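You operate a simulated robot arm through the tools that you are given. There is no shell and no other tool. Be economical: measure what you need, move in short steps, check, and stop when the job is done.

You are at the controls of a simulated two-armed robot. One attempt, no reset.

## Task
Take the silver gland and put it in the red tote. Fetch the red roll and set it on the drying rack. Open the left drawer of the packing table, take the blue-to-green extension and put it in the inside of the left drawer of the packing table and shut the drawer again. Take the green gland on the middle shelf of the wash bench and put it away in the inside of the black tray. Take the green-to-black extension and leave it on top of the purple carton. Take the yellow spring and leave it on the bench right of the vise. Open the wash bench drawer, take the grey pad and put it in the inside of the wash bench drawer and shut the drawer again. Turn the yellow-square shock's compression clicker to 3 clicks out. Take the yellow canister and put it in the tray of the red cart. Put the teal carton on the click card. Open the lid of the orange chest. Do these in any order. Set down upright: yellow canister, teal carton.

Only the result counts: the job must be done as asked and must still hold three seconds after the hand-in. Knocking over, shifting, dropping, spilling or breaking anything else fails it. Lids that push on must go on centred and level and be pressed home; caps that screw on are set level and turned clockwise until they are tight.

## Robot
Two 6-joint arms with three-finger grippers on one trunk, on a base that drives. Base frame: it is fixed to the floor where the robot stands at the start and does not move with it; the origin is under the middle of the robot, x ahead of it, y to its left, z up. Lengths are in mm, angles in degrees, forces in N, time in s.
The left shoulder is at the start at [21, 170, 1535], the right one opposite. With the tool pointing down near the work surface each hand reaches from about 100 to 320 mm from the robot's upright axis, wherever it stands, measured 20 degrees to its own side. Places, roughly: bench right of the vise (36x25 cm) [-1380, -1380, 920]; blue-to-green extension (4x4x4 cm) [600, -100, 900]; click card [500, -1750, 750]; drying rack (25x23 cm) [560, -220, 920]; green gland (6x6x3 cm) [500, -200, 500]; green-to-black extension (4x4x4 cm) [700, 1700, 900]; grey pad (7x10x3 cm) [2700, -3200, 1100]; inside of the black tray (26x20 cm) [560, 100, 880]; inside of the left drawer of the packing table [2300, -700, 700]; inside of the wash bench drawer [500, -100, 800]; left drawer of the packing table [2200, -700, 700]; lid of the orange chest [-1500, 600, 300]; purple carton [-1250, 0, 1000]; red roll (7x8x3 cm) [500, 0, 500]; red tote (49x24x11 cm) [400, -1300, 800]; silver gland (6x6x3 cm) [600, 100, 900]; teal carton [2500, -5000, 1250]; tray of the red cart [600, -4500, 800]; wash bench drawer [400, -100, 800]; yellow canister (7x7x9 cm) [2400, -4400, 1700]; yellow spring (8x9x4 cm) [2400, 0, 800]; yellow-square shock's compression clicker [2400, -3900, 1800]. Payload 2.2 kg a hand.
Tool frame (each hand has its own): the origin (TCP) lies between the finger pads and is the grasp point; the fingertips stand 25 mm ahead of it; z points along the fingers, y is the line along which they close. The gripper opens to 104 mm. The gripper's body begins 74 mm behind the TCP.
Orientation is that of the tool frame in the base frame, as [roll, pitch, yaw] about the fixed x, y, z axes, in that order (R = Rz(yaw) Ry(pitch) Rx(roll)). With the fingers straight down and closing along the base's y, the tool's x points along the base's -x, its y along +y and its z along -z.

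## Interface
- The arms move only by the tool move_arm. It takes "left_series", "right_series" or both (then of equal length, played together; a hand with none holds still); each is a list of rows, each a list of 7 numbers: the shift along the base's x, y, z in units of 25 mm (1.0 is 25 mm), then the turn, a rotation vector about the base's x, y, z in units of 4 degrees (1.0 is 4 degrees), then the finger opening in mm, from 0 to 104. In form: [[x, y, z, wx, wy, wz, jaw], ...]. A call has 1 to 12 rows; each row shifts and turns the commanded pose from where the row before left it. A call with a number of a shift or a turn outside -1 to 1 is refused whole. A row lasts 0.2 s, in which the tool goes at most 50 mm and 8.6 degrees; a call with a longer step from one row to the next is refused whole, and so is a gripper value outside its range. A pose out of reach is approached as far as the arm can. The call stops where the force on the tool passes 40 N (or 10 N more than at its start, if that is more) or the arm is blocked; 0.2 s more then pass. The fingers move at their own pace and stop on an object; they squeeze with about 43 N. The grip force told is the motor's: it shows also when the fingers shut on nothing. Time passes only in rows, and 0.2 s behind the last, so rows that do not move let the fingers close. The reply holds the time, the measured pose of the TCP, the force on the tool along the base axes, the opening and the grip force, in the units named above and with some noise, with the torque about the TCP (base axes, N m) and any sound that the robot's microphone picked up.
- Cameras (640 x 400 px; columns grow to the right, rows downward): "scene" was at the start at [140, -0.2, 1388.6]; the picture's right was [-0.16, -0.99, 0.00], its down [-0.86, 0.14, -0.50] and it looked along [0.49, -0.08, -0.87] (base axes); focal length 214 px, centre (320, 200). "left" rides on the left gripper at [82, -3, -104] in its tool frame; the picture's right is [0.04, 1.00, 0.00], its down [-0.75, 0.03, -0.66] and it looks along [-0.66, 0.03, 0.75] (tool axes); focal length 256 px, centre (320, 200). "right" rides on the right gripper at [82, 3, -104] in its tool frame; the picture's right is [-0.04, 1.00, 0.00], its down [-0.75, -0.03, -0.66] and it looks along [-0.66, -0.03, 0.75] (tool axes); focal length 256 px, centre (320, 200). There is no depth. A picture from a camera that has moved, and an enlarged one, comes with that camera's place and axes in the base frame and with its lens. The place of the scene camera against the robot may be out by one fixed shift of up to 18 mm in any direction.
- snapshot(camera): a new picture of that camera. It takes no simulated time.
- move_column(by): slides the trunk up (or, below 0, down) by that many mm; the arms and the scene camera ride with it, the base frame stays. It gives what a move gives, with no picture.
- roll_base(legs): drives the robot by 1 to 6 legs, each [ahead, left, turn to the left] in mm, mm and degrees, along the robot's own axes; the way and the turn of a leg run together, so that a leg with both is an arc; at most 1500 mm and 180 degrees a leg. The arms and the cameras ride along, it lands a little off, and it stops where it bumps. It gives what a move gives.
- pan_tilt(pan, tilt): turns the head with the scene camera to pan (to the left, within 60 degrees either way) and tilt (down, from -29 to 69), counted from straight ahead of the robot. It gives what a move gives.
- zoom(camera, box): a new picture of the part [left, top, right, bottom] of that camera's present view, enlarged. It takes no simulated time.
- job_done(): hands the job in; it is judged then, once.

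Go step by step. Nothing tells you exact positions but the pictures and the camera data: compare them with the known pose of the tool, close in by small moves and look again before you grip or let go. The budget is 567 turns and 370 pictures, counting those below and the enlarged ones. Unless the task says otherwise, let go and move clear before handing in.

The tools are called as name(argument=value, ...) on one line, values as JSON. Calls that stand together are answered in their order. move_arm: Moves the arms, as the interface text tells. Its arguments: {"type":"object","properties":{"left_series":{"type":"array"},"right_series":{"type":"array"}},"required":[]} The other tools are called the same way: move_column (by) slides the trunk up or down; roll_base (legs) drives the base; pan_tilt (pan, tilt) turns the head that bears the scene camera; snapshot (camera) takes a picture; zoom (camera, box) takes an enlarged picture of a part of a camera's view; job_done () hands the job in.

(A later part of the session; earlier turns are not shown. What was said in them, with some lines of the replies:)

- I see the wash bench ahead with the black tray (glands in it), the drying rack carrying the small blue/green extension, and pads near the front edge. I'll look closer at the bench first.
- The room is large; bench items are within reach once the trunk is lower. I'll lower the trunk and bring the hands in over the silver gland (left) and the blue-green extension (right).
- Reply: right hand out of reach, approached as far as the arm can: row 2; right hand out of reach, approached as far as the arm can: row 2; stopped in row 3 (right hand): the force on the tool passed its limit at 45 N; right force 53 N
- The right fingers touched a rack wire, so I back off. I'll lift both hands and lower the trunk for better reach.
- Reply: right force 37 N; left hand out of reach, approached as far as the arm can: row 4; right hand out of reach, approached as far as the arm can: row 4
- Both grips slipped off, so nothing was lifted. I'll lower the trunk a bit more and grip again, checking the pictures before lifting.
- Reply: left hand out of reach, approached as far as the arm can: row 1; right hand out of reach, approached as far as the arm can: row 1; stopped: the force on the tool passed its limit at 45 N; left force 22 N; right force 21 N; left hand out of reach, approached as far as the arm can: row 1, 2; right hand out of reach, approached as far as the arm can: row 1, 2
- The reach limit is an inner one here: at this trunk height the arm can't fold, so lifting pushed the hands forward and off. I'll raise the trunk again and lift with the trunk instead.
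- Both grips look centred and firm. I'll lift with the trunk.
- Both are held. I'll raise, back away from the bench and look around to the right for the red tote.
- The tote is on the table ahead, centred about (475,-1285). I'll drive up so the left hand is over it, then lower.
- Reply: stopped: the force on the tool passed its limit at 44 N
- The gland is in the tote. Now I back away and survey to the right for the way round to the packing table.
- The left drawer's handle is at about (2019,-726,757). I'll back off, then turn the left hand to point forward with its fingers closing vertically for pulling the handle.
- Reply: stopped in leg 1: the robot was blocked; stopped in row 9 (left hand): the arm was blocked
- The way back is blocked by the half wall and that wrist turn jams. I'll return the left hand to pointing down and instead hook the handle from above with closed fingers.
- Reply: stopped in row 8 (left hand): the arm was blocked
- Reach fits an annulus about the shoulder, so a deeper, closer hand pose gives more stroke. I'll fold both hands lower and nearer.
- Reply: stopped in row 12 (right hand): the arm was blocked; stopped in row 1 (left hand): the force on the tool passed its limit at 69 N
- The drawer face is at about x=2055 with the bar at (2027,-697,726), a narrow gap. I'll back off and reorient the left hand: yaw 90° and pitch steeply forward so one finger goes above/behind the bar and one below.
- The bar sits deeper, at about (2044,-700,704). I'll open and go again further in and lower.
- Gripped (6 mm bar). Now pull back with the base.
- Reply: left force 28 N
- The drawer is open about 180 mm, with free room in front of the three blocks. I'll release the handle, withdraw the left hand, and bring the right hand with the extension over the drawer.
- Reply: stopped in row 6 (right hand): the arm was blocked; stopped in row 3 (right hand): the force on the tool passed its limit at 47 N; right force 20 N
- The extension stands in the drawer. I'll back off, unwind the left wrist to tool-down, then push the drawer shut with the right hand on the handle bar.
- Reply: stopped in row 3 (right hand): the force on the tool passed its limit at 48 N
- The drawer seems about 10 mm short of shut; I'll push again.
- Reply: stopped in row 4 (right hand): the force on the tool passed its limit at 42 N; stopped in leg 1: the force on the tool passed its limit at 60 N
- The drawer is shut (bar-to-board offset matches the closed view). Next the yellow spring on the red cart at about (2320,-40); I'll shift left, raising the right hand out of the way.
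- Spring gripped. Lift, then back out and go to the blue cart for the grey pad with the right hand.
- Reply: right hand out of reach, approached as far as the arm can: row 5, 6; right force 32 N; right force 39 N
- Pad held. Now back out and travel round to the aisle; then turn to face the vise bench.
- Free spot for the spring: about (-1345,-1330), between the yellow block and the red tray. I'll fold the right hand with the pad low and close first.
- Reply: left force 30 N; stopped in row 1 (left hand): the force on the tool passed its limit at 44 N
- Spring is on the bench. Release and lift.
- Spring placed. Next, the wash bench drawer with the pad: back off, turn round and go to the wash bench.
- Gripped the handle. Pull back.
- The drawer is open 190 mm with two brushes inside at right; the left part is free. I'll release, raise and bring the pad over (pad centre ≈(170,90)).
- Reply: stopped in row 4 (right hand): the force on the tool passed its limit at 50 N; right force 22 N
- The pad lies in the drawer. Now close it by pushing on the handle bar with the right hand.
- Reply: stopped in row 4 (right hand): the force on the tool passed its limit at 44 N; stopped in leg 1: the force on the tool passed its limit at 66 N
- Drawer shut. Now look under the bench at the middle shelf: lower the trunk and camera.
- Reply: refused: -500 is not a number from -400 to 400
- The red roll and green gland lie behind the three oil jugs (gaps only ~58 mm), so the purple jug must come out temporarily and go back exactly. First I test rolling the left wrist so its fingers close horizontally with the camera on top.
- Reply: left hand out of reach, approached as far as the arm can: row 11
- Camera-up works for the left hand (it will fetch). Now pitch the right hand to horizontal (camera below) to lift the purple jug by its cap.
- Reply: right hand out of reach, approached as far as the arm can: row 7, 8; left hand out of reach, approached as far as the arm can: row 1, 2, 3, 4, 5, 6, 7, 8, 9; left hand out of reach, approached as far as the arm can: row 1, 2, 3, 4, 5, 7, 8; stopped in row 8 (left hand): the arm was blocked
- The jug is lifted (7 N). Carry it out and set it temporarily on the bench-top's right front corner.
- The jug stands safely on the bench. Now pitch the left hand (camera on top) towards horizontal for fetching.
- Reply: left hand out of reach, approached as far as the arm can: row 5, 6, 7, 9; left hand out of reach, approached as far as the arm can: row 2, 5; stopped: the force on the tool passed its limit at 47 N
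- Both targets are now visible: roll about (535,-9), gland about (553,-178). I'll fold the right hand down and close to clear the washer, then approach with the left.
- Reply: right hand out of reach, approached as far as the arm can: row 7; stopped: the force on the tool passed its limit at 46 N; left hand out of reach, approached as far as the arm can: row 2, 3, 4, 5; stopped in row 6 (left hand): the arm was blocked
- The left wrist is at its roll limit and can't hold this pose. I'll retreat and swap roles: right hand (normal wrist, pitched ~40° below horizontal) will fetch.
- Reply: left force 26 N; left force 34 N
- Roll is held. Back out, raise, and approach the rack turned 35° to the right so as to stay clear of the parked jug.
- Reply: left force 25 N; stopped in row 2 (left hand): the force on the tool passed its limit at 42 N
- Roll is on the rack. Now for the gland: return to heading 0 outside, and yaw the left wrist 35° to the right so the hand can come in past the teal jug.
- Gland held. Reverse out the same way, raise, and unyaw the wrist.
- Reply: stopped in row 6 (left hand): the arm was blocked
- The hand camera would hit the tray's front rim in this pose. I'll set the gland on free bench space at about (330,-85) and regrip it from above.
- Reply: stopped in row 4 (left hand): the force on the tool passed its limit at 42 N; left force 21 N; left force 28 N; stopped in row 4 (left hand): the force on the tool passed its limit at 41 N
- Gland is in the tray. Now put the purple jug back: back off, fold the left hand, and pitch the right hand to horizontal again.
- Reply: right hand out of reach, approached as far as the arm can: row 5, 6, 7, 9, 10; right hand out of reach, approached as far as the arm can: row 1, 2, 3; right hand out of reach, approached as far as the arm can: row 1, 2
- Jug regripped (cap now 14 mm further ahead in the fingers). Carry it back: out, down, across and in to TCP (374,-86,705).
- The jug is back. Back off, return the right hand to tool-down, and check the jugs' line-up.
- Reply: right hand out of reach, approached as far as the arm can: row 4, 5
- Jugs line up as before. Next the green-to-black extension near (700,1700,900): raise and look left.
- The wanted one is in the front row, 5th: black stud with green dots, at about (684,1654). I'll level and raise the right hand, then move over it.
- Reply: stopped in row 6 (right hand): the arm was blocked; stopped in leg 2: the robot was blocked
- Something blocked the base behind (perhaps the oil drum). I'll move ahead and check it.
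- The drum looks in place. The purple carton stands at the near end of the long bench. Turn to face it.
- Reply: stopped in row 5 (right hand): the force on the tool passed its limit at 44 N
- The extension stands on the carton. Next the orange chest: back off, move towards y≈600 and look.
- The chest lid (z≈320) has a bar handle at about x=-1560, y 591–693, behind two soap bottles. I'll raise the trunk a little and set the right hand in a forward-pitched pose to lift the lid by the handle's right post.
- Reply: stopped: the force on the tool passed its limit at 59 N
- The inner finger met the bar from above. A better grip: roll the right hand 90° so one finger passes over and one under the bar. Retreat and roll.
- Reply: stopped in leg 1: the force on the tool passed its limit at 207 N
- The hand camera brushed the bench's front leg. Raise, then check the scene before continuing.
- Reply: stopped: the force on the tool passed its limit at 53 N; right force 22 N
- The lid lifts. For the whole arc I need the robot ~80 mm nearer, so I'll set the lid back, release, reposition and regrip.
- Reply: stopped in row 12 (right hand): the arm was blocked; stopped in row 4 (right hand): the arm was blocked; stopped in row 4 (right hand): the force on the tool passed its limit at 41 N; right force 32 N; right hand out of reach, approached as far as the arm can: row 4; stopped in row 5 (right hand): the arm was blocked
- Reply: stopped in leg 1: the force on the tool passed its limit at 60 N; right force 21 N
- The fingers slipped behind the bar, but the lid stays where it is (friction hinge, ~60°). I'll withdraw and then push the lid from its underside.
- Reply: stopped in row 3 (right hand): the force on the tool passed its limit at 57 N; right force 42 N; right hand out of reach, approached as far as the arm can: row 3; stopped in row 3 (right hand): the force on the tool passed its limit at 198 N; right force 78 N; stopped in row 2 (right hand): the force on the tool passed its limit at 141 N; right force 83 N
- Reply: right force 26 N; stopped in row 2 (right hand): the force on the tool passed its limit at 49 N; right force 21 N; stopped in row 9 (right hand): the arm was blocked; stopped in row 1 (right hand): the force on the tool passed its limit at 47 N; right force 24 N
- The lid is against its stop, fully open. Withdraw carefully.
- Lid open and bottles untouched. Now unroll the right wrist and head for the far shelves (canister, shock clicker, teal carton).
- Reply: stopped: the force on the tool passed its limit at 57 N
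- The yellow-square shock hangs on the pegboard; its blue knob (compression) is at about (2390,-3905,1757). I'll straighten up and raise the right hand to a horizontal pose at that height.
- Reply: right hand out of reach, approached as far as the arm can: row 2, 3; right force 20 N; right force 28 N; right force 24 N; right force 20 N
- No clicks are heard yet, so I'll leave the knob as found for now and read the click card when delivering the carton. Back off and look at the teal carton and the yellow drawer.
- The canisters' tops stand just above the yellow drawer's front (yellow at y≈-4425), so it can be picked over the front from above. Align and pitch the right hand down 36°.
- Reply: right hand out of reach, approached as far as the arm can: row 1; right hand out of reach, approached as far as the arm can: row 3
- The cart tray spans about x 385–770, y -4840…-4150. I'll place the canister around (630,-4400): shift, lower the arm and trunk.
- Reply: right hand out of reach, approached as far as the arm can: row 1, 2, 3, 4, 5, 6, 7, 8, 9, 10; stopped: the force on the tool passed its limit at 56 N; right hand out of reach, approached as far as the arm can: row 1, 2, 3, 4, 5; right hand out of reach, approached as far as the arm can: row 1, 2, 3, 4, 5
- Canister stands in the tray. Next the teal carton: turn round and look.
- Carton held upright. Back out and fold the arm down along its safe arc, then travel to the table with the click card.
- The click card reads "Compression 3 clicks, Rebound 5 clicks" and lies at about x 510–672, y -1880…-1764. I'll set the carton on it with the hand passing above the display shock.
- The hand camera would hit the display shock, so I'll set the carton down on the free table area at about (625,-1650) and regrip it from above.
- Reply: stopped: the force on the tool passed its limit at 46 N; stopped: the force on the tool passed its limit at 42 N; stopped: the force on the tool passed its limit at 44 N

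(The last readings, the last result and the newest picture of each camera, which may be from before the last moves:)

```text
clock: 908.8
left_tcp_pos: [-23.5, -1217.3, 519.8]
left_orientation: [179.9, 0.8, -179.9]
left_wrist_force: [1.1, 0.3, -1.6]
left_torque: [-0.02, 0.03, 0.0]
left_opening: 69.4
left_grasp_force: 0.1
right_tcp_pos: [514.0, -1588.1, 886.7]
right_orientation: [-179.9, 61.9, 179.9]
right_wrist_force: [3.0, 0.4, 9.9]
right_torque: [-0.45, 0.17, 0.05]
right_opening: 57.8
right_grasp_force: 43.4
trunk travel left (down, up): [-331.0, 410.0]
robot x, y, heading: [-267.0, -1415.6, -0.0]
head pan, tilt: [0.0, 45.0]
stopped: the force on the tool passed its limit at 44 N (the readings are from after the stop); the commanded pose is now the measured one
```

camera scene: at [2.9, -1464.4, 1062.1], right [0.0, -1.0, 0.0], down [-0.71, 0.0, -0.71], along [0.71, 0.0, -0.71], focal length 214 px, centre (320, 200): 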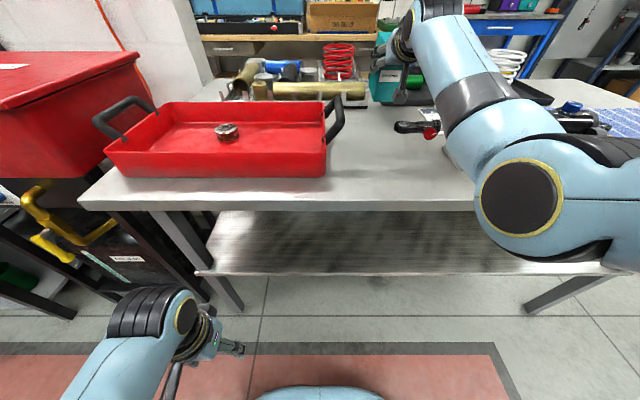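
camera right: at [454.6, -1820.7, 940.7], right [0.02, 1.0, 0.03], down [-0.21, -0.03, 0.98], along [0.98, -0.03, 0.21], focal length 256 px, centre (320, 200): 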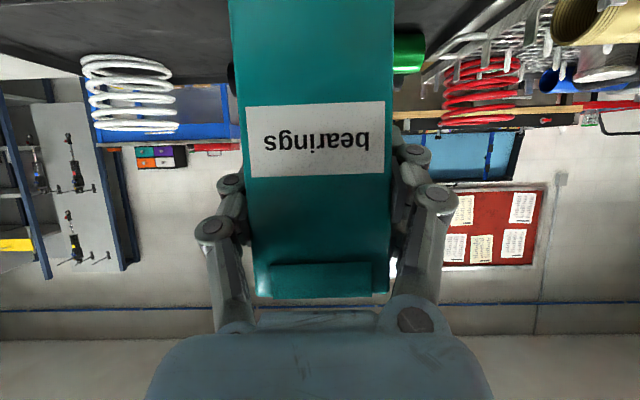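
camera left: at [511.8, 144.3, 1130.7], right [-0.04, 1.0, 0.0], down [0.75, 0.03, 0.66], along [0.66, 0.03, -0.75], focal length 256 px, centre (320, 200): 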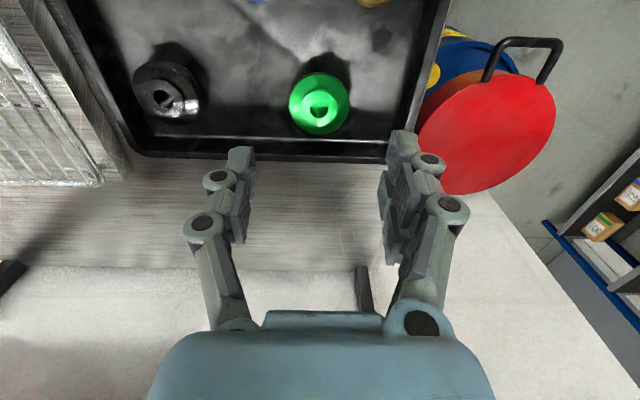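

move_arm(right_series=[[0, 0, 0, 0, 0, 0, 62], [0, 0, 0, 0, 0, 0, 70], [0, 0, 0, 0, 0, 0, 74], [0, 0, 0, 0, 0, 0, 74]])

roll_base(legs=[[-170, 0, 0]])

move_column(by=390)

move_arm(right_series=[[-0.3, 0, -0.6, 0, 1, 0, 74], [-0.4, 0, -0.6, 0, 1, 0, 74], [-0.5, 0, -0.55, 0, 1, 0, 80], [-0.6, 0, -0.5, 0, 1, 0, 80], [-0.65, 0, -0.45, 0, 1, 0, 80], [-0.7, 0, -0.4, 0, 1, 0, 80], [-0.75, 0, -0.3, 0, 1, 0, 80], [-0.75, 0, -0.3, 0, 1, 0, 80], [-0.8, 0, -0.2, 0, 1, 0, 80], [-0.8, 0, -0.2, 0, 1, 0, 80], [-0.8, 0, -0.1, 0, 1, 0, 80]])

move_arm(right_series=[[-0.8, 0, -0.1, 0, 1, 0, 80], [-0.8, 0, 0, 0, 1, 0, 80], [-0.7, 0, 0, 0, 1, 0, 80], [-0.7, 0, 0, 0, 1, 0, 80], [-0.3, 0, 0, 0, 0.5, 0, 80], [0, 0, 0, 0, 0, 0, 80]])

```text
clock: 909.8
left_tcp_pos: [-23.6, -1218.1, 518.7]
left_orientation: [179.9, 0.7, -179.9]
left_wrist_force: [-0.2, 0.1, 0.5]
left_torque: [-0.01, 0.01, 0.0]
left_opening: 70.1
left_grasp_force: 0.1
right_tcp_pos: [512.9, -1587.6, 883.8]
right_orientation: [-179.8, 61.4, 179.8]
right_wrist_force: [-0.6, 0.2, 0.1]
right_torque: [0.04, -0.03, -0.02]
right_opening: 74.0
right_grasp_force: 0.0
trunk travel left (down, up): [-331.0, 410.0]
robot x, y, heading: [-265.1, -1415.2, 0.1]
head pan, tilt: [0.0, 45.0]
```

```text
clock: 911.2
left_tcp_pos: [-194.4, -1218.4, 519.6]
left_orientation: [179.9, 0.7, -180.0]
left_wrist_force: [-0.1, -0.1, 0.8]
left_torque: [0.0, -0.06, 0.01]
left_opening: 70.1
left_grasp_force: 0.0
right_tcp_pos: [341.3, -1589.4, 883.3]
right_orientation: [-179.9, 61.5, 179.7]
right_wrist_force: [-0.4, 0.5, 0.7]
right_torque: [-0.01, -0.03, 0.0]
right_opening: 74.1
right_grasp_force: 0.0
trunk travel left (down, up): [-331.0, 410.0]
robot x, y, heading: [-434.2, -1416.0, 0.3]
head pan, tilt: [0.0, 45.0]
```

```text
clock: 915.0
left_tcp_pos: [-194.7, -1216.9, 908.4]
left_orientation: [180.0, 0.7, -180.0]
left_wrist_force: [0.1, 0.2, -0.2]
left_torque: [-0.03, 0.02, -0.01]
left_opening: 69.7
left_grasp_force: 0.0
right_tcp_pos: [341.5, -1589.7, 1273.6]
right_orientation: [-179.8, 61.6, 179.8]
right_wrist_force: [-0.3, 0.0, -0.8]
right_torque: [-0.01, -0.03, 0.0]
right_opening: 74.2
right_grasp_force: 0.0
trunk travel left (down, up): [-721.0, 20.0]
robot x, y, heading: [-435.6, -1415.5, 0.0]
head pan, tilt: [0.0, 45.0]
```

```text
clock: 917.4
left_tcp_pos: [-192.5, -1218.3, 910.1]
left_orientation: [179.9, 0.7, 180.0]
left_wrist_force: [0.0, -0.9, 0.7]
left_torque: [0.01, 0.0, -0.01]
left_opening: 69.9
left_grasp_force: 0.1
right_tcp_pos: [162.8, -1590.1, 1169.5]
right_orientation: [-179.6, 17.4, 179.9]
right_wrist_force: [0.1, -0.3, -0.9]
right_torque: [-0.02, 0.02, -0.01]
right_opening: 80.0
right_grasp_force: 0.0
trunk travel left (down, up): [-721.0, 20.0]
robot x, y, heading: [-435.3, -1413.1, 0.1]
head pan, tilt: [0.0, 45.0]
```

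```text
clock: 918.8
left_tcp_pos: [-194.3, -1217.7, 909.8]
left_orientation: [179.9, 0.8, -180.0]
left_wrist_force: [-0.8, 0.1, -0.2]
left_torque: [0.03, 0.0, 0.01]
left_opening: 70.1
left_grasp_force: 0.0
right_tcp_pos: [91.3, -1587.5, 1154.3]
right_orientation: [-179.6, -0.5, 179.9]
right_wrist_force: [-0.3, -0.1, -0.3]
right_torque: [0.04, -0.04, -0.02]
right_opening: 79.8
right_grasp_force: 0.0
right hand out of reach, approached as far as the arm can: row 4, 5
trunk travel left (down, up): [-721.0, 20.0]
robot x, y, heading: [-435.5, -1413.0, -0.1]
head pan, tilt: [0.0, 45.0]
```

move_arm(right_series=[[0.8, 0, -0.75, 0, 0.1, 0, 90], [0.8, 0, -0.75, 0, 0, 0, 90], [0, 0, -0.75, 0, 0, 0, 90], [0, 0, -0.75, 0, 0, 0, 90]])

roll_base(legs=[[395, 0, 0]])

snapshot(camera="right")

```text
clock: 919.8
left_tcp_pos: [-194.6, -1218.2, 910.5]
left_orientation: [179.9, 0.7, -179.9]
left_wrist_force: [0.4, -0.2, -0.4]
left_torque: [-0.01, 0.01, 0.02]
left_opening: 70.0
left_grasp_force: 0.0
right_tcp_pos: [132.8, -1586.4, 1076.7]
right_orientation: [-179.6, -0.9, 179.9]
right_wrist_force: [0.9, 0.3, 0.7]
right_torque: [0.0, 0.02, 0.0]
right_opening: 90.1
right_grasp_force: 0.2
trunk travel left (down, up): [-721.0, 20.0]
robot x, y, heading: [-437.9, -1414.9, -0.2]
head pan, tilt: [0.0, 45.0]
```

```text
clock: 922.3
left_tcp_pos: [200.2, -1217.0, 909.3]
left_orientation: [179.9, 0.6, -180.0]
left_wrist_force: [0.0, 0.2, -0.2]
left_torque: [0.02, 0.0, -0.04]
left_opening: 70.2
left_grasp_force: 0.0
right_tcp_pos: [529.7, -1585.6, 1076.9]
right_orientation: [-179.6, -0.8, -180.0]
right_wrist_force: [-0.8, 0.7, -0.2]
right_torque: [-0.02, 0.0, -0.01]
right_opening: 89.9
right_grasp_force: 0.0
trunk travel left (down, up): [-721.0, 20.0]
robot x, y, heading: [-41.8, -1415.8, -0.2]
head pan, tilt: [0.0, 45.0]
```

```text
22 pictures are left
camera right: at [447.7, -1584.3, 1184.0], right [0.04, 1.0, -0.01], down [0.76, -0.03, 0.64], along [0.64, -0.03, -0.77], focal length 256 px, centre (320, 200)
```

right: 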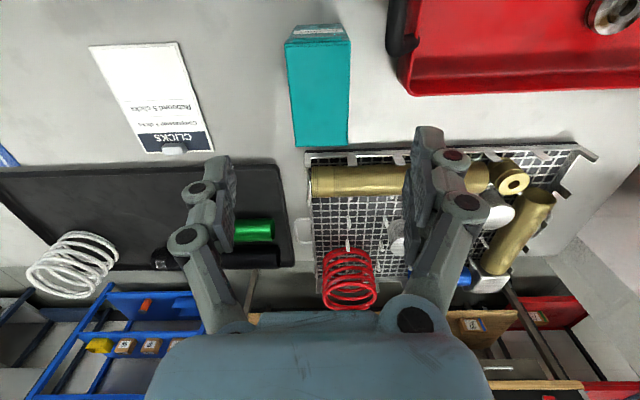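

move_column(by=-172)

move_arm(right_series=[[0.1, -0.08, 0, 0, 0, 0, 80], [0, 0, 0, 0, 0, 0, 60], [0, 0, 0, 0, 0, 0, 45], [0, 0, 0, 0, 0, 0, 45], [0, 0, 0, 0, 0, 0, 45]])

move_column(by=130)

roll_base(legs=[[38, -252, 0]])

snapshot(camera="right")

```text
clock: 924.2
left_tcp_pos: [199.8, -1216.9, 737.5]
left_orientation: [179.9, 0.7, -179.9]
left_wrist_force: [0.3, -0.6, 0.2]
left_torque: [-0.02, -0.02, -0.02]
left_opening: 70.1
left_grasp_force: 0.1
right_tcp_pos: [529.3, -1586.8, 907.0]
right_orientation: [-179.6, -0.9, 180.0]
right_wrist_force: [-0.1, 0.0, -0.3]
right_torque: [-0.01, 0.0, -0.01]
right_opening: 89.9
right_grasp_force: 0.0
trunk travel left (down, up): [-549.0, 192.0]
robot x, y, heading: [-40.5, -1417.4, 0.1]
head pan, tilt: [0.0, 45.0]
```

```text
clock: 925.4
left_tcp_pos: [200.1, -1216.7, 736.8]
left_orientation: [179.8, 0.7, -179.8]
left_wrist_force: [-0.4, -0.3, -0.5]
left_torque: [-0.01, 0.0, 0.01]
left_opening: 69.8
left_grasp_force: 0.0
right_tcp_pos: [530.9, -1588.3, 907.2]
right_orientation: [-179.6, -0.9, 180.0]
right_wrist_force: [-0.1, 0.0, -1.0]
right_torque: [-0.04, 0.08, 0.02]
right_opening: 57.5
right_grasp_force: 42.8
trunk travel left (down, up): [-549.0, 192.0]
robot x, y, heading: [-40.4, -1413.3, -0.0]
head pan, tilt: [0.0, 45.0]
```

```text
clock: 927.0
left_tcp_pos: [200.3, -1217.2, 867.0]
left_orientation: [180.0, 0.6, -179.9]
left_wrist_force: [0.1, -0.9, 0.2]
left_torque: [0.01, -0.03, -0.01]
left_opening: 69.9
left_grasp_force: 0.1
right_tcp_pos: [530.9, -1587.7, 1035.8]
right_orientation: [-179.7, -1.0, 180.0]
right_wrist_force: [-0.5, -0.3, -3.1]
right_torque: [0.01, 0.02, -0.01]
right_opening: 57.4
right_grasp_force: 42.8
trunk travel left (down, up): [-679.0, 62.0]
robot x, y, heading: [-39.9, -1416.4, 0.3]
head pan, tilt: [0.0, 45.0]
```

```text
clock: 928.8
left_tcp_pos: [239.9, -1468.9, 867.2]
left_orientation: [179.8, 0.6, 179.7]
left_wrist_force: [-0.7, -0.9, -0.4]
left_torque: [0.01, 0.01, 0.01]
left_opening: 69.9
left_grasp_force: 0.1
right_tcp_pos: [567.4, -1842.2, 1037.1]
right_orientation: [-179.7, -1.0, 179.6]
right_wrist_force: [-0.5, 0.2, -3.5]
right_torque: [0.0, -0.02, 0.0]
right_opening: 57.4
right_grasp_force: 42.8
trunk travel left (down, up): [-679.0, 62.0]
robot x, y, heading: [-3.2, -1668.5, -0.3]
head pan, tilt: [0.0, 45.0]
```

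```text
21 pictures are left
camera right: at [486.6, -1840.1, 1141.9], right [0.05, 1.0, -0.01], down [0.76, -0.03, 0.64], along [0.64, -0.04, -0.77], focal length 256 px, centre (320, 200)
```

right: 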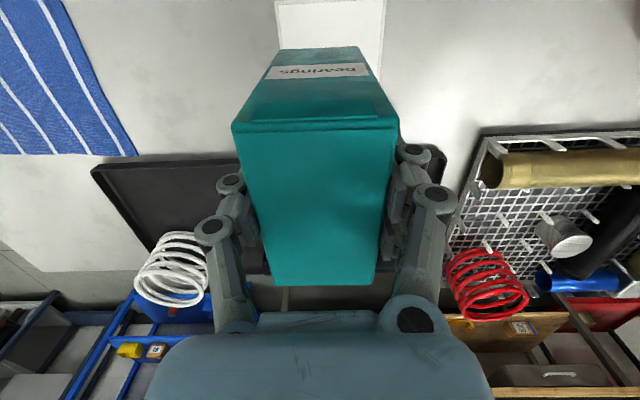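

move_column(by=-120)

move_arm(right_series=[[0, 0, -0.15, 0, 0, 0, 45], [0, 0, -0.15, 0, 0, 0, 45], [0, 0, -0.15, 0, 0, 0, 45], [0, 0, -0.15, 0, 0, 0, 45], [0, 0, -0.15, 0, 0, 0, 45]])

zoom(camera="scene", box=[300, 60, 480, 172])

```text
clock: 930.3
left_tcp_pos: [239.0, -1469.4, 747.6]
left_orientation: [180.0, 0.8, 179.8]
left_wrist_force: [0.3, 0.3, -0.2]
left_torque: [-0.02, -0.01, 0.0]
left_opening: 70.1
left_grasp_force: 0.0
right_tcp_pos: [566.2, -1842.9, 917.2]
right_orientation: [-179.7, -0.9, 179.5]
right_wrist_force: [-1.2, 0.3, -4.0]
right_torque: [-0.02, -0.04, 0.03]
right_opening: 57.5
right_grasp_force: 43.0
trunk travel left (down, up): [-559.0, 182.0]
robot x, y, heading: [-3.3, -1663.1, -0.2]
head pan, tilt: [0.0, 45.0]
```

```text
clock: 931.3
left_tcp_pos: [238.5, -1470.2, 746.9]
left_orientation: [180.0, 0.8, 179.6]
left_wrist_force: [0.2, 0.6, 0.3]
left_torque: [0.0, 0.05, -0.01]
left_opening: 70.3
left_grasp_force: 0.1
right_tcp_pos: [570.7, -1840.8, 909.2]
right_orientation: [-179.5, -0.2, 179.5]
right_wrist_force: [-8.2, 0.5, 21.6]
right_torque: [-0.06, 1.04, -0.02]
right_opening: 57.6
right_grasp_force: 43.6
trunk travel left (down, up): [-559.0, 182.0]
robot x, y, heading: [-1.1, -1664.9, -0.4]
head pan, tilt: [0.0, 45.0]
stopped in row 5 (right hand): the force on the tool passed its limit at 43 N (the readings are from after the stop); the commanded pose is now the measured one
```

```text
3.56 times, centred on (390, 116) of scene
camera zoom: at [151.1, -1654.8, 1240.3], right [-0.01, -1.0, 0.0], down [-0.71, 0.0, -0.71], along [0.71, 0.0, -0.71], focal length 763 px, centre (71, 499)
```

zoom: 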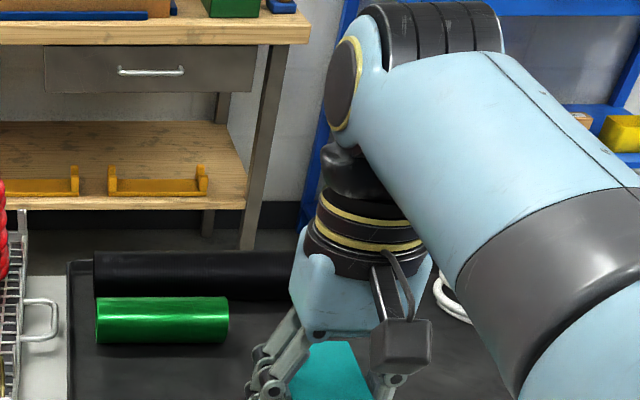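

move_arm(right_series=[[0, 0, 0.04, 0, 0, 0, 58], [0, 0, 0, 0, 0, 0, 66], [0, 0, 0, 0, 0, 0, 78], [0, 0, 0, 0, 0, 0, 84]])

move_column(by=160)

snapshot(camera="right")

```text
clock: 932.3
left_tcp_pos: [239.0, -1469.2, 747.7]
left_orientation: [180.0, 0.6, 179.6]
left_wrist_force: [-0.5, 0.4, 0.1]
left_torque: [-0.01, -0.02, 0.03]
left_opening: 70.1
left_grasp_force: 0.1
right_tcp_pos: [568.9, -1842.4, 908.9]
right_orientation: [-179.6, -0.4, 179.5]
right_wrist_force: [-0.1, 0.0, -0.1]
right_torque: [0.01, 0.0, -0.01]
right_opening: 84.1
right_grasp_force: 0.0
trunk travel left (down, up): [-559.0, 182.0]
robot x, y, heading: [-2.9, -1664.9, -0.4]
head pan, tilt: [0.0, 45.0]
```

```text
clock: 934.1
left_tcp_pos: [238.9, -1469.3, 907.0]
left_orientation: [179.9, 0.6, 179.7]
left_wrist_force: [0.6, -0.2, -0.4]
left_torque: [-0.02, 0.02, 0.0]
left_opening: 70.0
left_grasp_force: 0.0
right_tcp_pos: [569.7, -1843.0, 1067.4]
right_orientation: [-179.5, -0.4, 179.5]
right_wrist_force: [0.0, 0.4, 0.0]
right_torque: [0.02, 0.03, -0.01]
right_opening: 84.0
right_grasp_force: 0.0
trunk travel left (down, up): [-719.0, 22.0]
robot x, y, heading: [-6.4, -1666.0, -0.4]
head pan, tilt: [0.0, 45.0]
```

```text
19 pictures are left
camera right: at [488.4, -1839.7, 1172.4], right [0.05, 1.0, -0.01], down [0.76, -0.03, 0.65], along [0.65, -0.04, -0.76], focal length 256 px, centre (320, 200)
```

right: 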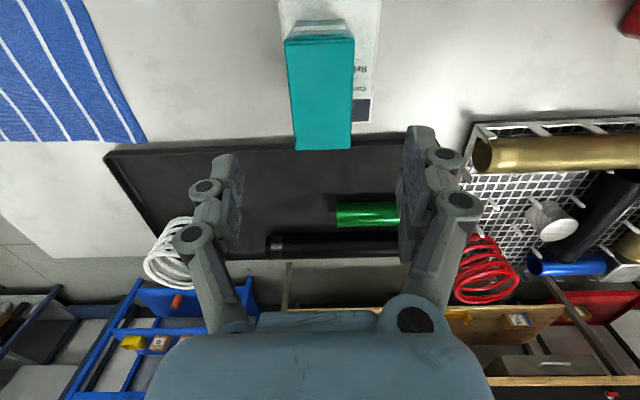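

The carton stands on the click card. Return to the pegboard for the clicker, and look at the dial squarely first.

roll_base(legs=[[-430, 0, 0.4], [0, -1420, 0], [1500, 0, 0], [130, -820, 0]])

pan_tilt(pan=0, tilt=-12)

snapshot(camera="scene")

```text
clock: 954.5
left_tcp_pos: [1377.3, -3791.4, 907.8]
left_orientation: [179.9, 0.7, 177.5]
left_wrist_force: [0.6, -0.2, 0.5]
left_torque: [0.01, 0.05, -0.02]
left_opening: 70.2
left_grasp_force: 0.0
right_tcp_pos: [1691.9, -4178.4, 1068.7]
right_orientation: [-179.6, -0.4, 177.4]
right_wrist_force: [0.8, -0.5, 0.1]
right_torque: [-0.01, 0.0, -0.04]
right_opening: 84.1
right_grasp_force: 0.1
trunk travel left (down, up): [-719.0, 22.0]
robot x, y, heading: [1127.7, -3976.2, -2.6]
head pan, tilt: [0.0, 45.0]
```

```text
clock: 955.8
left_tcp_pos: [1376.9, -3792.9, 908.0]
left_orientation: [179.9, 0.7, 177.5]
left_wrist_force: [0.3, -0.9, 0.4]
left_torque: [0.01, -0.04, 0.0]
left_opening: 70.0
left_grasp_force: 0.1
right_tcp_pos: [1691.8, -4177.8, 1067.1]
right_orientation: [-179.7, -0.4, 177.3]
right_wrist_force: [-0.1, 0.4, 0.2]
right_torque: [-0.04, -0.01, -0.02]
right_opening: 84.1
right_grasp_force: 0.0
trunk travel left (down, up): [-719.0, 22.0]
robot x, y, heading: [1126.6, -3974.4, -2.3]
head pan, tilt: [0.0, -12.0]
```

```text
18 pictures are left
camera scene: at [1283.0, -3974.8, 1489.7], right [-0.04, -1.0, 0.0], down [0.21, -0.01, -0.98], along [0.98, -0.04, 0.21], focal length 214 px, centre (320, 200)
```

scene: 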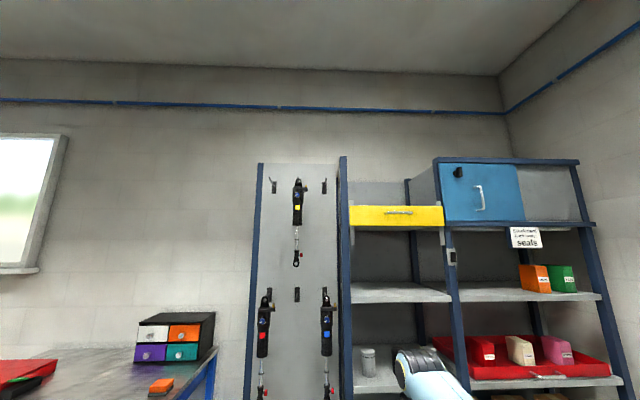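

zoom(camera="scene", box=[290, 181, 306, 191])

```text
16.00 times, centred on (298, 186) of scene
camera zoom: at [1283.0, -3974.8, 1489.7], right [-0.04, -1.0, 0.0], down [0.21, -0.01, -0.98], along [0.98, -0.04, 0.21], focal length 3432 px, centre (672, 424)
```

zoom: 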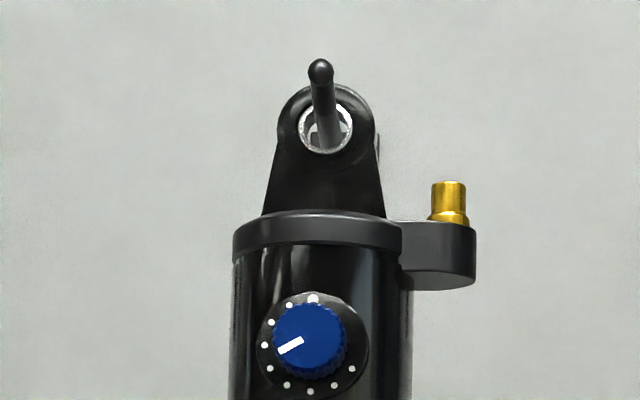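

The dial is clear now: big dot at 12 o'clock is 0, dots every 30° anticlockwise, and the pointer stands at dot 4. So it needs one click clockwise (30°) to dot 3. I'll bring the right hand up horizontally again.

roll_base(legs=[[0, 0, 2.4]])

move_arm(right_series=[[0.82, 0, 0.46, 0, -0.94, 0, 60], [0.82, 0, 0.46, 0, -0.94, 0, 60], [0.82, 0, 0.46, 0, -0.94, 0, 60], [0.82, 0, 0.46, 0, -0.94, 0, 60], [0.82, 0, 0.46, 0, -0.94, 0, 60], [0.82, 0, 0.46, 0, -0.94, 0, 60], [0.82, 0, 0.46, 0, -0.94, 0, 60], [0.82, 0, 0.46, 0, -0.94, 0, 60]])

move_arm(right_series=[[0.64, 0, 0.91, 0, -0.94, 0, 50], [0.64, 0, 0.91, 0, -0.94, 0, 50], [0.64, 0, 0.91, 0, -0.94, 0, 50], [0.64, 0, 0.91, 0, -0.94, 0, 50], [0.64, 0, 0.91, 0, -0.94, 0, 50], [0.64, 0, 0.91, 0, -0.94, 0, 50], [0.64, 0, 0.91, 0, -0.94, 0, 50], [0.64, 0, 0.91, 0, -0.94, 0, 50]])

move_arm(right_series=[[0.16, 0, 1, 0, -0.75, 0, 44], [0.16, 0, 1, 0, -0.75, 0, 44], [0.16, 0, 1, 0, -0.75, 0, 44], [0.16, 0, 1, 0, -0.75, 0, 44], [0.16, 0, 1, 0, -0.75, 0, 44], [0.16, 0, 1, 0, -0.75, 0, 44], [0.16, 0, 1, 0, -0.75, 0, 44], [0.16, 0, 1, 0, -0.75, 0, 44], [0.16, 0, 1, 0, -0.75, 0, 44], [0.16, 0, 1, 0, -0.75, 0, 44]])

move_arm(right_series=[[-0.22, 0, 1, 0, 0, 0, 44], [-0.22, 0, 1, 0, 0, 0, 44], [-0.22, 0, 1, 0, 0, 0, 44], [-0.22, 0, 1, 0, 0, 0, 44], [-0.22, 0, 1, 0, 0, 0, 44], [0, 0, 0, 0, 0, 0, 44]])

```text
clock: 956.6
left_tcp_pos: [1368.0, -3781.6, 907.9]
left_orientation: [179.9, 0.7, 179.9]
left_wrist_force: [-0.1, 0.4, 0.7]
left_torque: [0.02, -0.03, -0.01]
left_opening: 69.7
left_grasp_force: 0.1
right_tcp_pos: [1700.6, -4153.9, 1067.2]
right_orientation: [-179.5, -0.4, 179.7]
right_wrist_force: [-0.6, -0.3, 0.1]
right_torque: [0.02, 0.01, 0.01]
right_opening: 84.0
right_grasp_force: 0.1
trunk travel left (down, up): [-719.0, 22.0]
robot x, y, heading: [1126.9, -3977.7, -0.2]
head pan, tilt: [0.0, -12.0]
```

```text
clock: 958.4
left_tcp_pos: [1368.4, -3782.3, 907.1]
left_orientation: [179.8, 0.6, 179.8]
left_wrist_force: [0.8, 0.9, 0.4]
left_torque: [-0.01, 0.01, 0.0]
left_opening: 70.2
left_grasp_force: 0.0
right_tcp_pos: [1864.4, -4154.1, 1156.2]
right_orientation: [-179.9, 29.6, 179.8]
right_wrist_force: [0.0, -0.5, 0.0]
right_torque: [-0.02, 0.02, -0.03]
right_opening: 60.3
right_grasp_force: 0.1
trunk travel left (down, up): [-719.0, 22.0]
robot x, y, heading: [1122.6, -3978.9, -0.3]
head pan, tilt: [0.0, -12.0]
```

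```text
clock: 960.2
left_tcp_pos: [1367.6, -3781.0, 906.8]
left_orientation: [179.8, 0.7, 179.9]
left_wrist_force: [0.2, 0.5, -0.6]
left_torque: [-0.02, -0.02, 0.02]
left_opening: 70.1
left_grasp_force: 0.0
right_tcp_pos: [1979.7, -4155.2, 1343.2]
right_orientation: [179.9, 59.8, 179.4]
right_wrist_force: [0.6, -0.1, 0.1]
right_torque: [-0.01, 0.0, 0.01]
right_opening: 50.1
right_grasp_force: 0.0
right hand out of reach, approached as far as the arm can: row 8
trunk travel left (down, up): [-719.0, 22.0]
robot x, y, heading: [1128.0, -3977.5, -0.2]
head pan, tilt: [0.0, -12.0]
```

```text
clock: 962.4
left_tcp_pos: [1367.9, -3782.1, 907.7]
left_orientation: [179.9, 0.6, 179.9]
left_wrist_force: [-0.1, -1.4, -0.3]
left_torque: [-0.01, 0.0, 0.03]
left_opening: 70.2
left_grasp_force: 0.0
right_tcp_pos: [2012.6, -4149.4, 1592.8]
right_orientation: [126.1, 89.6, 125.7]
right_wrist_force: [0.6, -0.2, 0.2]
right_torque: [-0.03, 0.0, 0.0]
right_opening: 44.0
right_grasp_force: 0.0
right hand out of reach, approached as far as the arm can: row 10
trunk travel left (down, up): [-719.0, 22.0]
robot x, y, heading: [1128.6, -3976.3, -0.1]
head pan, tilt: [0.0, -12.0]
```

```text
clock: 963.8
left_tcp_pos: [1368.5, -3781.9, 907.2]
left_orientation: [179.9, 0.7, 179.9]
left_wrist_force: [0.7, 0.2, 0.4]
left_torque: [0.02, 0.03, -0.01]
left_opening: 70.1
left_grasp_force: 0.1
right_tcp_pos: [1986.9, -4148.9, 1715.2]
right_orientation: [138.5, 89.6, 138.1]
right_wrist_force: [-0.5, -0.4, -0.6]
right_torque: [0.03, 0.02, -0.02]
right_opening: 44.0
right_grasp_force: 0.1
trunk travel left (down, up): [-719.0, 22.0]
robot x, y, heading: [1124.2, -3979.7, -0.1]
head pan, tilt: [0.0, -12.0]
```

move_column(by=20)

move_arm(right_series=[[-0.1, 0, 0.6, 0, 0, 0, 44], [0, 0, 0, 0, 0, 0, 44]])

roll_base(legs=[[0, 232, 0], [320, 0, 0]])

zoom(camera="right", box=[200, 60, 440, 210])

```text
clock: 964.4
left_tcp_pos: [1368.4, -3782.6, 927.6]
left_orientation: [179.9, 0.6, 179.9]
left_wrist_force: [0.4, -0.5, -0.1]
left_torque: [0.02, -0.01, -0.03]
left_opening: 69.8
left_grasp_force: 0.0
right_tcp_pos: [1986.8, -4149.4, 1736.9]
right_orientation: [135.2, 89.6, 135.0]
right_wrist_force: [0.2, -0.4, 0.1]
right_torque: [0.02, -0.04, 0.0]
right_opening: 44.0
right_grasp_force: 0.1
trunk travel left (down, up): [-739.0, 2.0]
robot x, y, heading: [1128.6, -3977.9, -0.2]
head pan, tilt: [0.0, -12.0]
```

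```text
clock: 965.0
left_tcp_pos: [1368.9, -3780.8, 926.7]
left_orientation: [179.9, 0.6, 179.9]
left_wrist_force: [0.4, 0.2, -0.8]
left_torque: [0.01, -0.01, -0.01]
left_opening: 70.0
left_grasp_force: 0.0
right_tcp_pos: [1985.3, -4149.5, 1748.5]
right_orientation: [133.3, 89.6, 132.9]
right_wrist_force: [0.9, 0.1, 0.1]
right_torque: [0.02, 0.01, 0.02]
right_opening: 44.1
right_grasp_force: 0.1
trunk travel left (down, up): [-739.0, 2.0]
robot x, y, heading: [1128.7, -3982.8, -0.4]
head pan, tilt: [0.0, -12.0]
```

```text
clock: 968.5
left_tcp_pos: [1693.4, -3549.0, 926.8]
left_orientation: [179.8, 0.6, -179.8]
left_wrist_force: [0.1, -0.4, 0.2]
left_torque: [-0.01, 0.02, 0.02]
left_opening: 70.1
left_grasp_force: 0.0
right_tcp_pos: [2312.1, -3914.2, 1751.4]
right_orientation: [130.8, 89.7, 130.6]
right_wrist_force: [0.0, 0.4, -0.6]
right_torque: [-0.01, -0.03, 0.03]
right_opening: 44.2
right_grasp_force: 0.0
trunk travel left (down, up): [-739.0, 2.0]
robot x, y, heading: [1449.3, -3748.9, 0.3]
head pan, tilt: [0.0, -12.0]
```

```text
2.67 times, centred on (320, 135) of right
camera zoom: at [2206.8, -3912.0, 1669.6], right [0.0, 1.0, 0.04], down [-0.65, -0.03, 0.76], along [0.76, -0.03, 0.65], focal length 683 px, centre (320, 373)
```

zoom: 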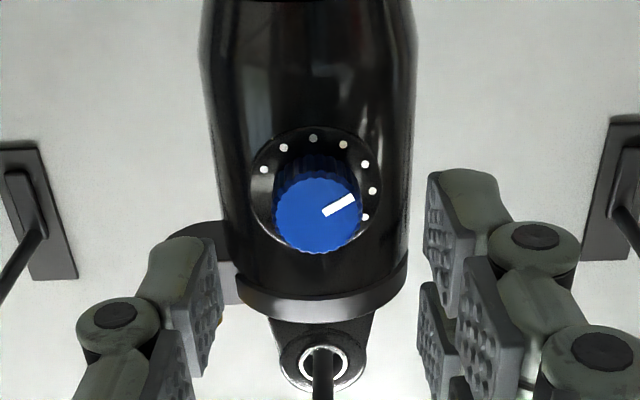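

roll_base(legs=[[40, -2, -0.3]])

zoom(camera="right", box=[200, 90, 440, 240])

```text
clock: 969.4
left_tcp_pos: [1732.9, -3552.4, 927.0]
left_orientation: [179.9, 0.7, 179.7]
left_wrist_force: [-0.3, -0.9, -0.5]
left_torque: [-0.06, -0.03, 0.0]
left_opening: 70.1
left_grasp_force: 0.0
right_tcp_pos: [2345.3, -3921.4, 1753.1]
right_orientation: [95.9, 89.7, 95.4]
right_wrist_force: [-0.7, -0.7, 0.4]
right_torque: [0.03, 0.01, 0.0]
right_opening: 44.1
right_grasp_force: 0.1
trunk travel left (down, up): [-739.0, 2.0]
robot x, y, heading: [1494.8, -3748.2, -0.2]
head pan, tilt: [0.0, -12.0]
```

```text
2.67 times, centred on (320, 165) of right
camera zoom: at [2241.8, -3918.1, 1672.1], right [0.01, 1.0, 0.04], down [-0.66, -0.03, 0.75], along [0.75, -0.04, 0.66], focal length 683 px, centre (320, 293)
```

zoom: 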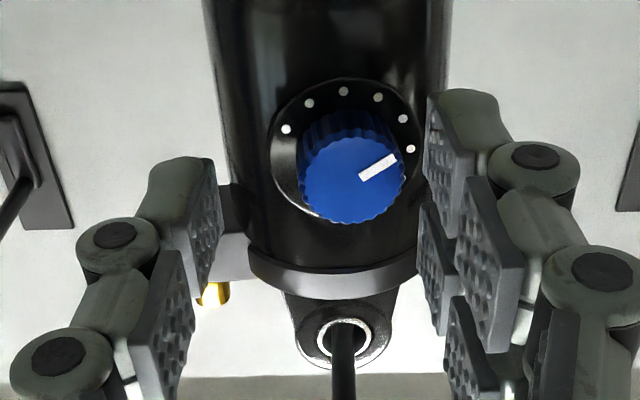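

move_arm(right_series=[[0, 0.26, -0.1, 0, 0, 0, 44], [0, 0, 0, 0, 0, 0, 44]])

roll_base(legs=[[7, 0, 0.2]])

move_arm(right_series=[[0, 0, 0, 0, 0, 0, 34], [0, 0, 0, 0, 0, 0, 22], [0, 0, 0, 0, 0, 0, 10], [0, 0, 0, 0, 0, 0, 10]])

move_arm(right_series=[[0, 0, 0, 0.95, 0, 0, 10], [0, 0, 0, 0.95, 0, 0, 10], [0, 0, 0, 0.95, 0, 0, 10], [0, 0, 0, 0.95, 0, 0, 10], [0, 0, 0, 0.95, 0, 0, 10], [0, 0, 0, 0.95, 0, 0, 10], [0, 0, 0, 0.95, 0, 0, 10], [0, 0, 0, 0.85, 0, 0, 10], [0, 0, 0, 0, 0, 0, 10]])

```text
clock: 970.0
left_tcp_pos: [1734.8, -3551.7, 927.2]
left_orientation: [180.0, 0.6, 179.7]
left_wrist_force: [-0.3, 0.1, -0.6]
left_torque: [0.0, 0.04, 0.0]
left_opening: 69.9
left_grasp_force: 0.0
right_tcp_pos: [2350.9, -3915.1, 1748.5]
right_orientation: [122.0, 89.7, 121.6]
right_wrist_force: [-0.2, 0.4, -1.1]
right_torque: [-0.03, 0.01, 0.03]
right_opening: 44.0
right_grasp_force: 0.0
trunk travel left (down, up): [-739.0, 2.0]
robot x, y, heading: [1491.6, -3745.6, -0.0]
head pan, tilt: [0.0, -12.0]
```

```text
clock: 970.8
left_tcp_pos: [1739.8, -3550.5, 927.1]
left_orientation: [179.9, 0.6, 180.0]
left_wrist_force: [-0.7, -0.6, 0.3]
left_torque: [-0.02, -0.02, 0.0]
left_opening: 70.3
left_grasp_force: 0.0
right_tcp_pos: [2355.9, -3911.0, 1749.1]
right_orientation: [110.5, 89.6, 110.2]
right_wrist_force: [-0.6, 0.8, 0.3]
right_torque: [-0.01, 0.01, -0.01]
right_opening: 43.9
right_grasp_force: 0.0
trunk travel left (down, up): [-739.0, 2.0]
robot x, y, heading: [1500.4, -3747.0, -0.1]
head pan, tilt: [0.0, -12.0]
```

```text
clock: 971.8
left_tcp_pos: [1741.0, -3551.6, 927.4]
left_orientation: [179.9, 0.5, 179.9]
left_wrist_force: [0.4, -0.2, -0.5]
left_torque: [0.01, 0.0, 0.0]
left_opening: 70.0
left_grasp_force: 0.0
right_tcp_pos: [2358.9, -3911.6, 1747.7]
right_orientation: [124.6, 89.6, 124.3]
right_wrist_force: [0.5, -0.5, -0.6]
right_torque: [0.04, 0.09, -0.01]
right_opening: 23.6
right_grasp_force: 43.0
trunk travel left (down, up): [-739.0, 2.0]
robot x, y, heading: [1496.7, -3748.4, -0.2]
head pan, tilt: [0.0, -12.0]
```

```text
clock: 973.8
left_tcp_pos: [1740.4, -3550.5, 927.3]
left_orientation: [179.9, 0.6, 179.8]
left_wrist_force: [-0.3, -0.6, -0.9]
left_torque: [0.0, -0.07, 0.0]
left_opening: 69.9
left_grasp_force: 0.0
right_tcp_pos: [2357.8, -3911.8, 1749.9]
right_orientation: [90.5, 59.7, 90.2]
right_wrist_force: [0.3, 0.9, 2.6]
right_torque: [-0.07, -0.1, 0.07]
right_opening: 24.2
right_grasp_force: 43.0
trunk travel left (down, up): [-739.0, 2.0]
robot x, y, heading: [1500.1, -3746.9, -0.2]
head pan, tilt: [0.0, -12.0]
```

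move_arm(right_series=[[0, 0, 0, 0, 0, 0, 30], [0, 0, 0, 0, 0, 0, 46], [0, 0, 0, 0, 0, 0, 46], [-0.6, 0, 0, 0, 0, 0, 46]])

roll_base(legs=[[-360, 0, 0.2], [0, -400, 0]])

pan_tilt(pan=10, tilt=-12)

zoom(camera="scene", box=[270, 160, 350, 210])

```text
clock: 974.8
left_tcp_pos: [1739.8, -3550.6, 927.0]
left_orientation: [179.9, 0.6, -180.0]
left_wrist_force: [0.1, -0.1, -0.9]
left_torque: [0.01, -0.01, 0.04]
left_opening: 69.9
left_grasp_force: 0.0
right_tcp_pos: [2355.9, -3910.4, 1751.0]
right_orientation: [90.5, 59.7, 90.4]
right_wrist_force: [0.1, -0.4, 0.1]
right_torque: [0.02, 0.0, 0.0]
right_opening: 46.0
right_grasp_force: 0.1
right hand out of reach, approached as far as the arm can: row 4
trunk travel left (down, up): [-739.0, 2.0]
robot x, y, heading: [1500.1, -3748.4, -0.1]
head pan, tilt: [0.0, -12.0]
```

```text
clock: 979.1
left_tcp_pos: [1378.5, -3948.5, 927.0]
left_orientation: [179.8, 0.6, 179.7]
left_wrist_force: [0.0, -0.4, -0.1]
left_torque: [0.0, 0.01, -0.03]
left_opening: 70.0
left_grasp_force: 0.1
right_tcp_pos: [1993.7, -4310.7, 1751.3]
right_orientation: [90.6, 59.7, 90.1]
right_wrist_force: [0.0, 0.2, -0.1]
right_torque: [0.02, 0.01, -0.05]
right_opening: 45.9
right_grasp_force: 0.0
trunk travel left (down, up): [-739.0, 2.0]
robot x, y, heading: [1140.0, -4146.3, -0.3]
head pan, tilt: [0.0, -12.0]
```

```text
clock: 979.9
left_tcp_pos: [1379.7, -3948.8, 926.8]
left_orientation: [179.9, 0.6, 179.7]
left_wrist_force: [0.1, 0.5, -1.1]
left_torque: [-0.02, 0.01, 0.0]
left_opening: 69.9
left_grasp_force: 0.0
right_tcp_pos: [1993.1, -4310.4, 1750.0]
right_orientation: [90.6, 59.7, 90.1]
right_wrist_force: [0.6, 0.7, 0.0]
right_torque: [-0.03, -0.03, 0.01]
right_opening: 46.0
right_grasp_force: 0.0
trunk travel left (down, up): [-739.0, 2.0]
robot x, y, heading: [1138.4, -4141.1, -0.3]
head pan, tilt: [10.0, -12.0]
```

```text
8.00 times, centred on (310, 185) of scene
camera zoom: at [1293.8, -4121.6, 1509.8], right [0.17, -0.99, 0.0], down [0.2, 0.04, -0.98], along [0.96, 0.17, 0.21], focal length 1716 px, centre (400, 320)
```

zoom: 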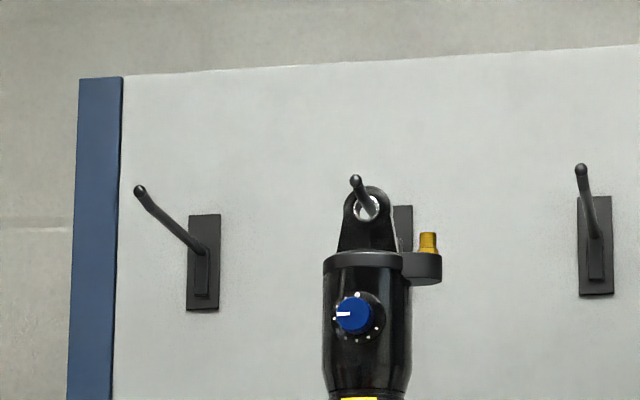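

zoom(camera="scene", box=[306, 193, 322, 204])

```text
16.00 times, centred on (314, 198) of scene
camera zoom: at [1293.8, -4121.6, 1509.8], right [0.17, -0.99, 0.0], down [0.2, 0.04, -0.98], along [0.96, 0.17, 0.21], focal length 3432 px, centre (416, 224)
```

zoom: 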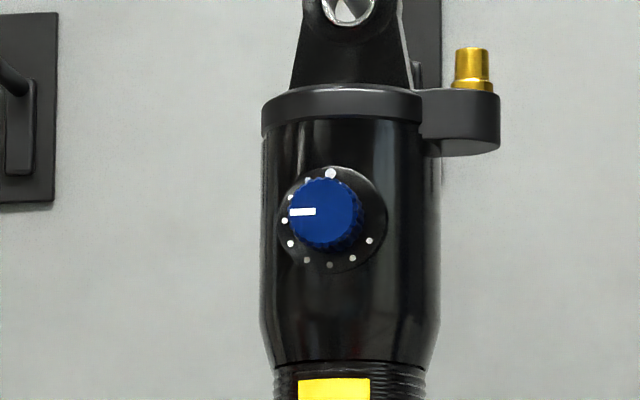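

The pointer now stands at dot 3 (three clicks out), and all the other items are placed. Both hands are empty and clear, so I hand the job in.

job_done()

```text
The job is handed in.
```

I did all eleven tasks and handed the job in; how it was judged wasn't reported back.

These could still count against it:

- **Purple oil jug:** The gland and the roll were behind it. I lifted it out, stood it on the bench for a while, then put it back within about 5 mm by my measurement.
- **Bumps:** The robot touched several things on the way. None looked shifted in the pictures where I could see them:
  - The base stopped once against something behind it, probably the oil drum by the wash bench.
  - The right hand hit the wooden bench's leg and underside while reaching for the orange chest.
  - The base also touched the half wall near the packing table.
- **Clicker:** I heard no clicks, so I set it by the dial. The pointer started at dot 4 and is now at dot 3, counting from the large dot at the top.
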